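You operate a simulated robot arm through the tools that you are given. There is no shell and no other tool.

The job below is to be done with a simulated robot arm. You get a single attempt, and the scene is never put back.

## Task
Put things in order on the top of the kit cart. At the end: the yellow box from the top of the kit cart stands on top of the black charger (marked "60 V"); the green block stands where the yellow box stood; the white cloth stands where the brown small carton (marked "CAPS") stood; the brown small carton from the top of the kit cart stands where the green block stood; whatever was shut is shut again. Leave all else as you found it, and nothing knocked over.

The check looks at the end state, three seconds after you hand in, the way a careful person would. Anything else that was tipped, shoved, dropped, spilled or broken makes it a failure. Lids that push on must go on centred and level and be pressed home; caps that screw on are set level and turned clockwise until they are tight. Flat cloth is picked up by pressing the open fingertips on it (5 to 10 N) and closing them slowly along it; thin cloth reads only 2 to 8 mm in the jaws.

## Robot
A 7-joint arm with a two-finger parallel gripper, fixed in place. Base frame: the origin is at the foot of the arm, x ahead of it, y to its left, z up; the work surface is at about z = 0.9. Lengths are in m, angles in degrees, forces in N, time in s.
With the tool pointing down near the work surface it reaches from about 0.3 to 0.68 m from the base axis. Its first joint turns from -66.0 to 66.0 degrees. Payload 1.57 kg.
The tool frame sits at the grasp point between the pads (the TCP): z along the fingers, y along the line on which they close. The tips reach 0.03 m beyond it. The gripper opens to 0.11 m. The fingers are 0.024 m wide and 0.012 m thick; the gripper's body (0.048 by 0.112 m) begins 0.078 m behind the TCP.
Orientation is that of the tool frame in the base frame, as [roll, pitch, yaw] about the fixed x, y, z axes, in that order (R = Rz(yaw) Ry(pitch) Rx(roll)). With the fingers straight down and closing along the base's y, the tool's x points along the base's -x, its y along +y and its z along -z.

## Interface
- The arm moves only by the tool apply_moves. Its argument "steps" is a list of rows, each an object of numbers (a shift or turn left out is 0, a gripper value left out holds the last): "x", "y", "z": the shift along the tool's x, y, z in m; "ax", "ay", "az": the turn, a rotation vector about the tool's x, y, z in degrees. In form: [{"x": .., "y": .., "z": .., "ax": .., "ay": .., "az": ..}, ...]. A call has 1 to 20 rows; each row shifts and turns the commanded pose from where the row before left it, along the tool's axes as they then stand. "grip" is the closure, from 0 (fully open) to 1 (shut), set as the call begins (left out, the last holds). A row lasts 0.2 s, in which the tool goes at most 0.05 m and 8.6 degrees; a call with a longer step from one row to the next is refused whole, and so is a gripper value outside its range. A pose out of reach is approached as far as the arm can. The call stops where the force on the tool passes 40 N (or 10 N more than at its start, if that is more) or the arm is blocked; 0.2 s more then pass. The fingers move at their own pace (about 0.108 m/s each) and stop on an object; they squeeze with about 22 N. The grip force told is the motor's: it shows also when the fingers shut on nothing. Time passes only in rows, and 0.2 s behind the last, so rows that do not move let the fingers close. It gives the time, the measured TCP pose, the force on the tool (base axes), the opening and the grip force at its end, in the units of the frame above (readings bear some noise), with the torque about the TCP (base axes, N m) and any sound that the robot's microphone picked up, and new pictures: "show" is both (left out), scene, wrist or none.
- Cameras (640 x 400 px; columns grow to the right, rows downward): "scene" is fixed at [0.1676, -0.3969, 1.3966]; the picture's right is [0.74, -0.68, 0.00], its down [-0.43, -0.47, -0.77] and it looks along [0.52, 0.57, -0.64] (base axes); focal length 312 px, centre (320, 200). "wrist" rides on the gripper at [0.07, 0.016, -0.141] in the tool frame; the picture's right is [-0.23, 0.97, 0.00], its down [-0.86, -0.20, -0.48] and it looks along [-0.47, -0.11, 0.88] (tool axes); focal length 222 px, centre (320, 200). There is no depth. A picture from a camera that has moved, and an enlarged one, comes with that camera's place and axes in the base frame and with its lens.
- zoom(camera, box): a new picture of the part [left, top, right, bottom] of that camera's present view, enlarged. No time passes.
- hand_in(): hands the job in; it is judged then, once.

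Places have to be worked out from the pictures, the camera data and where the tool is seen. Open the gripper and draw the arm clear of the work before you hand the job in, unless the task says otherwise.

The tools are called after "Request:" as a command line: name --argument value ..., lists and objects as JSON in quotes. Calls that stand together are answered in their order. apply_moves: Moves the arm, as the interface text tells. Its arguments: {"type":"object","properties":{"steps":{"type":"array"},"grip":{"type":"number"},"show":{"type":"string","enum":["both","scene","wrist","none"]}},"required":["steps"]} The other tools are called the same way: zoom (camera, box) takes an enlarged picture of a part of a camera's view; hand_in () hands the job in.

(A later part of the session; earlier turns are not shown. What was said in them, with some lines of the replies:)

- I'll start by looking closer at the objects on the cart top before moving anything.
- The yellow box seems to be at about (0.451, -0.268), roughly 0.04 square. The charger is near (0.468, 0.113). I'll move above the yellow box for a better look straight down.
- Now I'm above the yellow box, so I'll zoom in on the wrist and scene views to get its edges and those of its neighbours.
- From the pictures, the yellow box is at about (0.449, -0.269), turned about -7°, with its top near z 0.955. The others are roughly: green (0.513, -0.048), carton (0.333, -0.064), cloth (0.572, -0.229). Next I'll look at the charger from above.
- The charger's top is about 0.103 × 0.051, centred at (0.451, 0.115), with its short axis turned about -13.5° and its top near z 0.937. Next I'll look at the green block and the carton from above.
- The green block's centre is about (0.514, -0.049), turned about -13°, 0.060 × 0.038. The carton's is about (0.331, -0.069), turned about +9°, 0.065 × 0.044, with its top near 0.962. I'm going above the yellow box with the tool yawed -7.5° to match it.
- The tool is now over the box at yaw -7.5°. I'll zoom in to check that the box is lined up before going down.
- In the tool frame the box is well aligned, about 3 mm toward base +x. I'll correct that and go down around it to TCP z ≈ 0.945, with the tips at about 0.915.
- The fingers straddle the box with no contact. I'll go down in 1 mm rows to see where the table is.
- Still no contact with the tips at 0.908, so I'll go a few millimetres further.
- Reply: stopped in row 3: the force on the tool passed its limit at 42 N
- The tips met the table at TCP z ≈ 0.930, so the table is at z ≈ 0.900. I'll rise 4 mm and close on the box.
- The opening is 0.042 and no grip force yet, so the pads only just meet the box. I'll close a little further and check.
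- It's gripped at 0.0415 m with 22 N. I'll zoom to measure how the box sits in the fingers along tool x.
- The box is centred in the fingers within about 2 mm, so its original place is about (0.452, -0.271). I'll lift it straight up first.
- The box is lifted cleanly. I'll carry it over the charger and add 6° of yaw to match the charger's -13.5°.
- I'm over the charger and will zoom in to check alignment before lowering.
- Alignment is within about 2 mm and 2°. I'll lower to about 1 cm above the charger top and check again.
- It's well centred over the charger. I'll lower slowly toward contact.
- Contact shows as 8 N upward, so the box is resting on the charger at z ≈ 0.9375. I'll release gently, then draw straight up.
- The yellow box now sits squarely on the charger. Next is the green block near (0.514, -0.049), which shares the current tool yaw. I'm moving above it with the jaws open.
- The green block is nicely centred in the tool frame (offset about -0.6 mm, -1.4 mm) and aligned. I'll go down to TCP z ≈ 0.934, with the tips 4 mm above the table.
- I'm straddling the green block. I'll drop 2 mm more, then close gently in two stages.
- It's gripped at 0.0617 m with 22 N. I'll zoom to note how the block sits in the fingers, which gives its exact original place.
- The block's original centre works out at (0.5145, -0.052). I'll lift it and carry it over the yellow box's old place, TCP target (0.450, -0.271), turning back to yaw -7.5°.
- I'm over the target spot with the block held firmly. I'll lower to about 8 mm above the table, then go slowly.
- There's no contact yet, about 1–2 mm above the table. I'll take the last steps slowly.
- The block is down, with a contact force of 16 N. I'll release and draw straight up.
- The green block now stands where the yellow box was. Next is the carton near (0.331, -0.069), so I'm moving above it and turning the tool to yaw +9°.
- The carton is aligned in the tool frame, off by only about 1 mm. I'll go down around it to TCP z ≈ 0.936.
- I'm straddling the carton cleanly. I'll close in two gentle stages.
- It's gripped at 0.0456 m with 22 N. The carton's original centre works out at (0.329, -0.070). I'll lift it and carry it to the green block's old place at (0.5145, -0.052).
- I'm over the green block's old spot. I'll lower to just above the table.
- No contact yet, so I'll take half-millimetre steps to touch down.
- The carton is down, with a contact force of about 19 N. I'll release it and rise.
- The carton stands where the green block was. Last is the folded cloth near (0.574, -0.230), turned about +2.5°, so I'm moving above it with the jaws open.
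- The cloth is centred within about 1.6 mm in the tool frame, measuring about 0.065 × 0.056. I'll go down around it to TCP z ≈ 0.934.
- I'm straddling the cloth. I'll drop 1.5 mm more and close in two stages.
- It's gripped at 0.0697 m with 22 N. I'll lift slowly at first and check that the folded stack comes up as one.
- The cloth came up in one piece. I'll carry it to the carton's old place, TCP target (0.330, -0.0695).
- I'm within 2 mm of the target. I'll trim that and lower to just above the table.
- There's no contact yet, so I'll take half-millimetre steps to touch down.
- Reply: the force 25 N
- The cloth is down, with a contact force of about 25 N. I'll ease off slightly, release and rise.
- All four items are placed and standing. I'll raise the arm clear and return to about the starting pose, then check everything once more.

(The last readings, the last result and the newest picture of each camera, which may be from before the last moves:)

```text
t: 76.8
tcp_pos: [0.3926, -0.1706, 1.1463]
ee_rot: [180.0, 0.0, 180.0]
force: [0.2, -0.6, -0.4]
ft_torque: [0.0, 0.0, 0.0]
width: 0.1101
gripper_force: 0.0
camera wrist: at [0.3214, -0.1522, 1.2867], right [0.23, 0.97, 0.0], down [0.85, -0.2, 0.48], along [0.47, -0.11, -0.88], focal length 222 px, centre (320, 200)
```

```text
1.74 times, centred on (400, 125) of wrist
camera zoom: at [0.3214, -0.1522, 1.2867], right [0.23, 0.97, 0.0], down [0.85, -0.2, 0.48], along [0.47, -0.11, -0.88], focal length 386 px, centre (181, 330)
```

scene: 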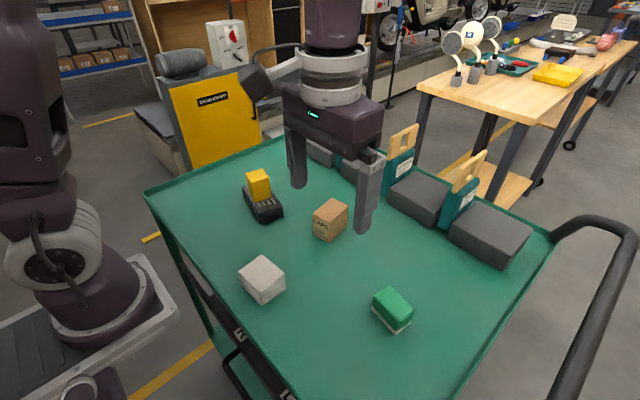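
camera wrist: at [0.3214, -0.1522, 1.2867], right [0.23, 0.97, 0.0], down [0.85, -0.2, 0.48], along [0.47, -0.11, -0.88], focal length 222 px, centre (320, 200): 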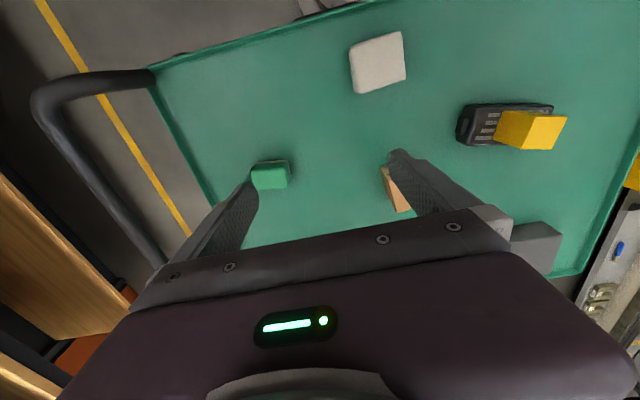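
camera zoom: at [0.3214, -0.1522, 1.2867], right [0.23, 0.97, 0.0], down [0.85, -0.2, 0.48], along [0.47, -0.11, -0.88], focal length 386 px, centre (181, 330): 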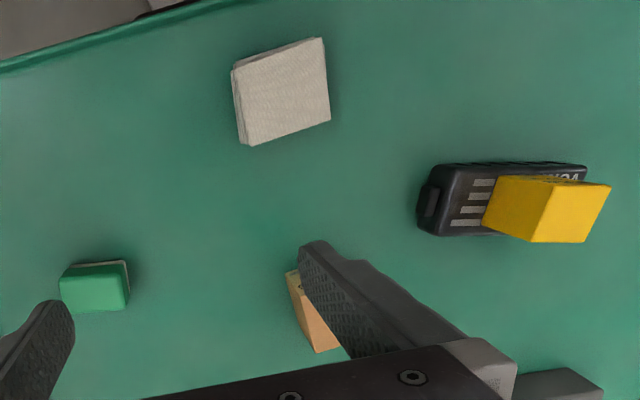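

The yellow box stands on the unmoved charger. The green block, carton and cloth stand in their new places, and nothing else has moved or been opened. The gripper is open and clear of the work, so I'm handing in.

Request:
hand_in

```text
The job is handed in.
```

I moved all four items to their places on the kit cart and handed the job in. The hand-in only confirmed receipt, so I have no result from the check.

| Item | Where it stands now | Position (x, y) in m |
|---|---|---|
| Yellow box | Centred on top of the black "60 V" charger | (0.451, 0.114) |
| Green block | Where the yellow box stood | (0.452, -0.270) |
| Brown "CAPS" carton | Where the green block stood | (0.515, -0.051) |
| White cloth | Where the carton stood | (0.327, -0.071) |

- **Accuracy:** By the arm's readings and the pictures, each item is within about 2 mm of its target.
- **Orientation:** The carton and the cloth keep the angle they had before. They were not turned to match the item they replaced.
- **Cloth:** It was a firm folded stack, so I gripped it by the sides and it moved in one piece.
- **Everything else:** In the last pictures nothing is tipped and the charger is where it was. I opened nothing, so there was nothing to shut. The gripper is open and clear of the work.
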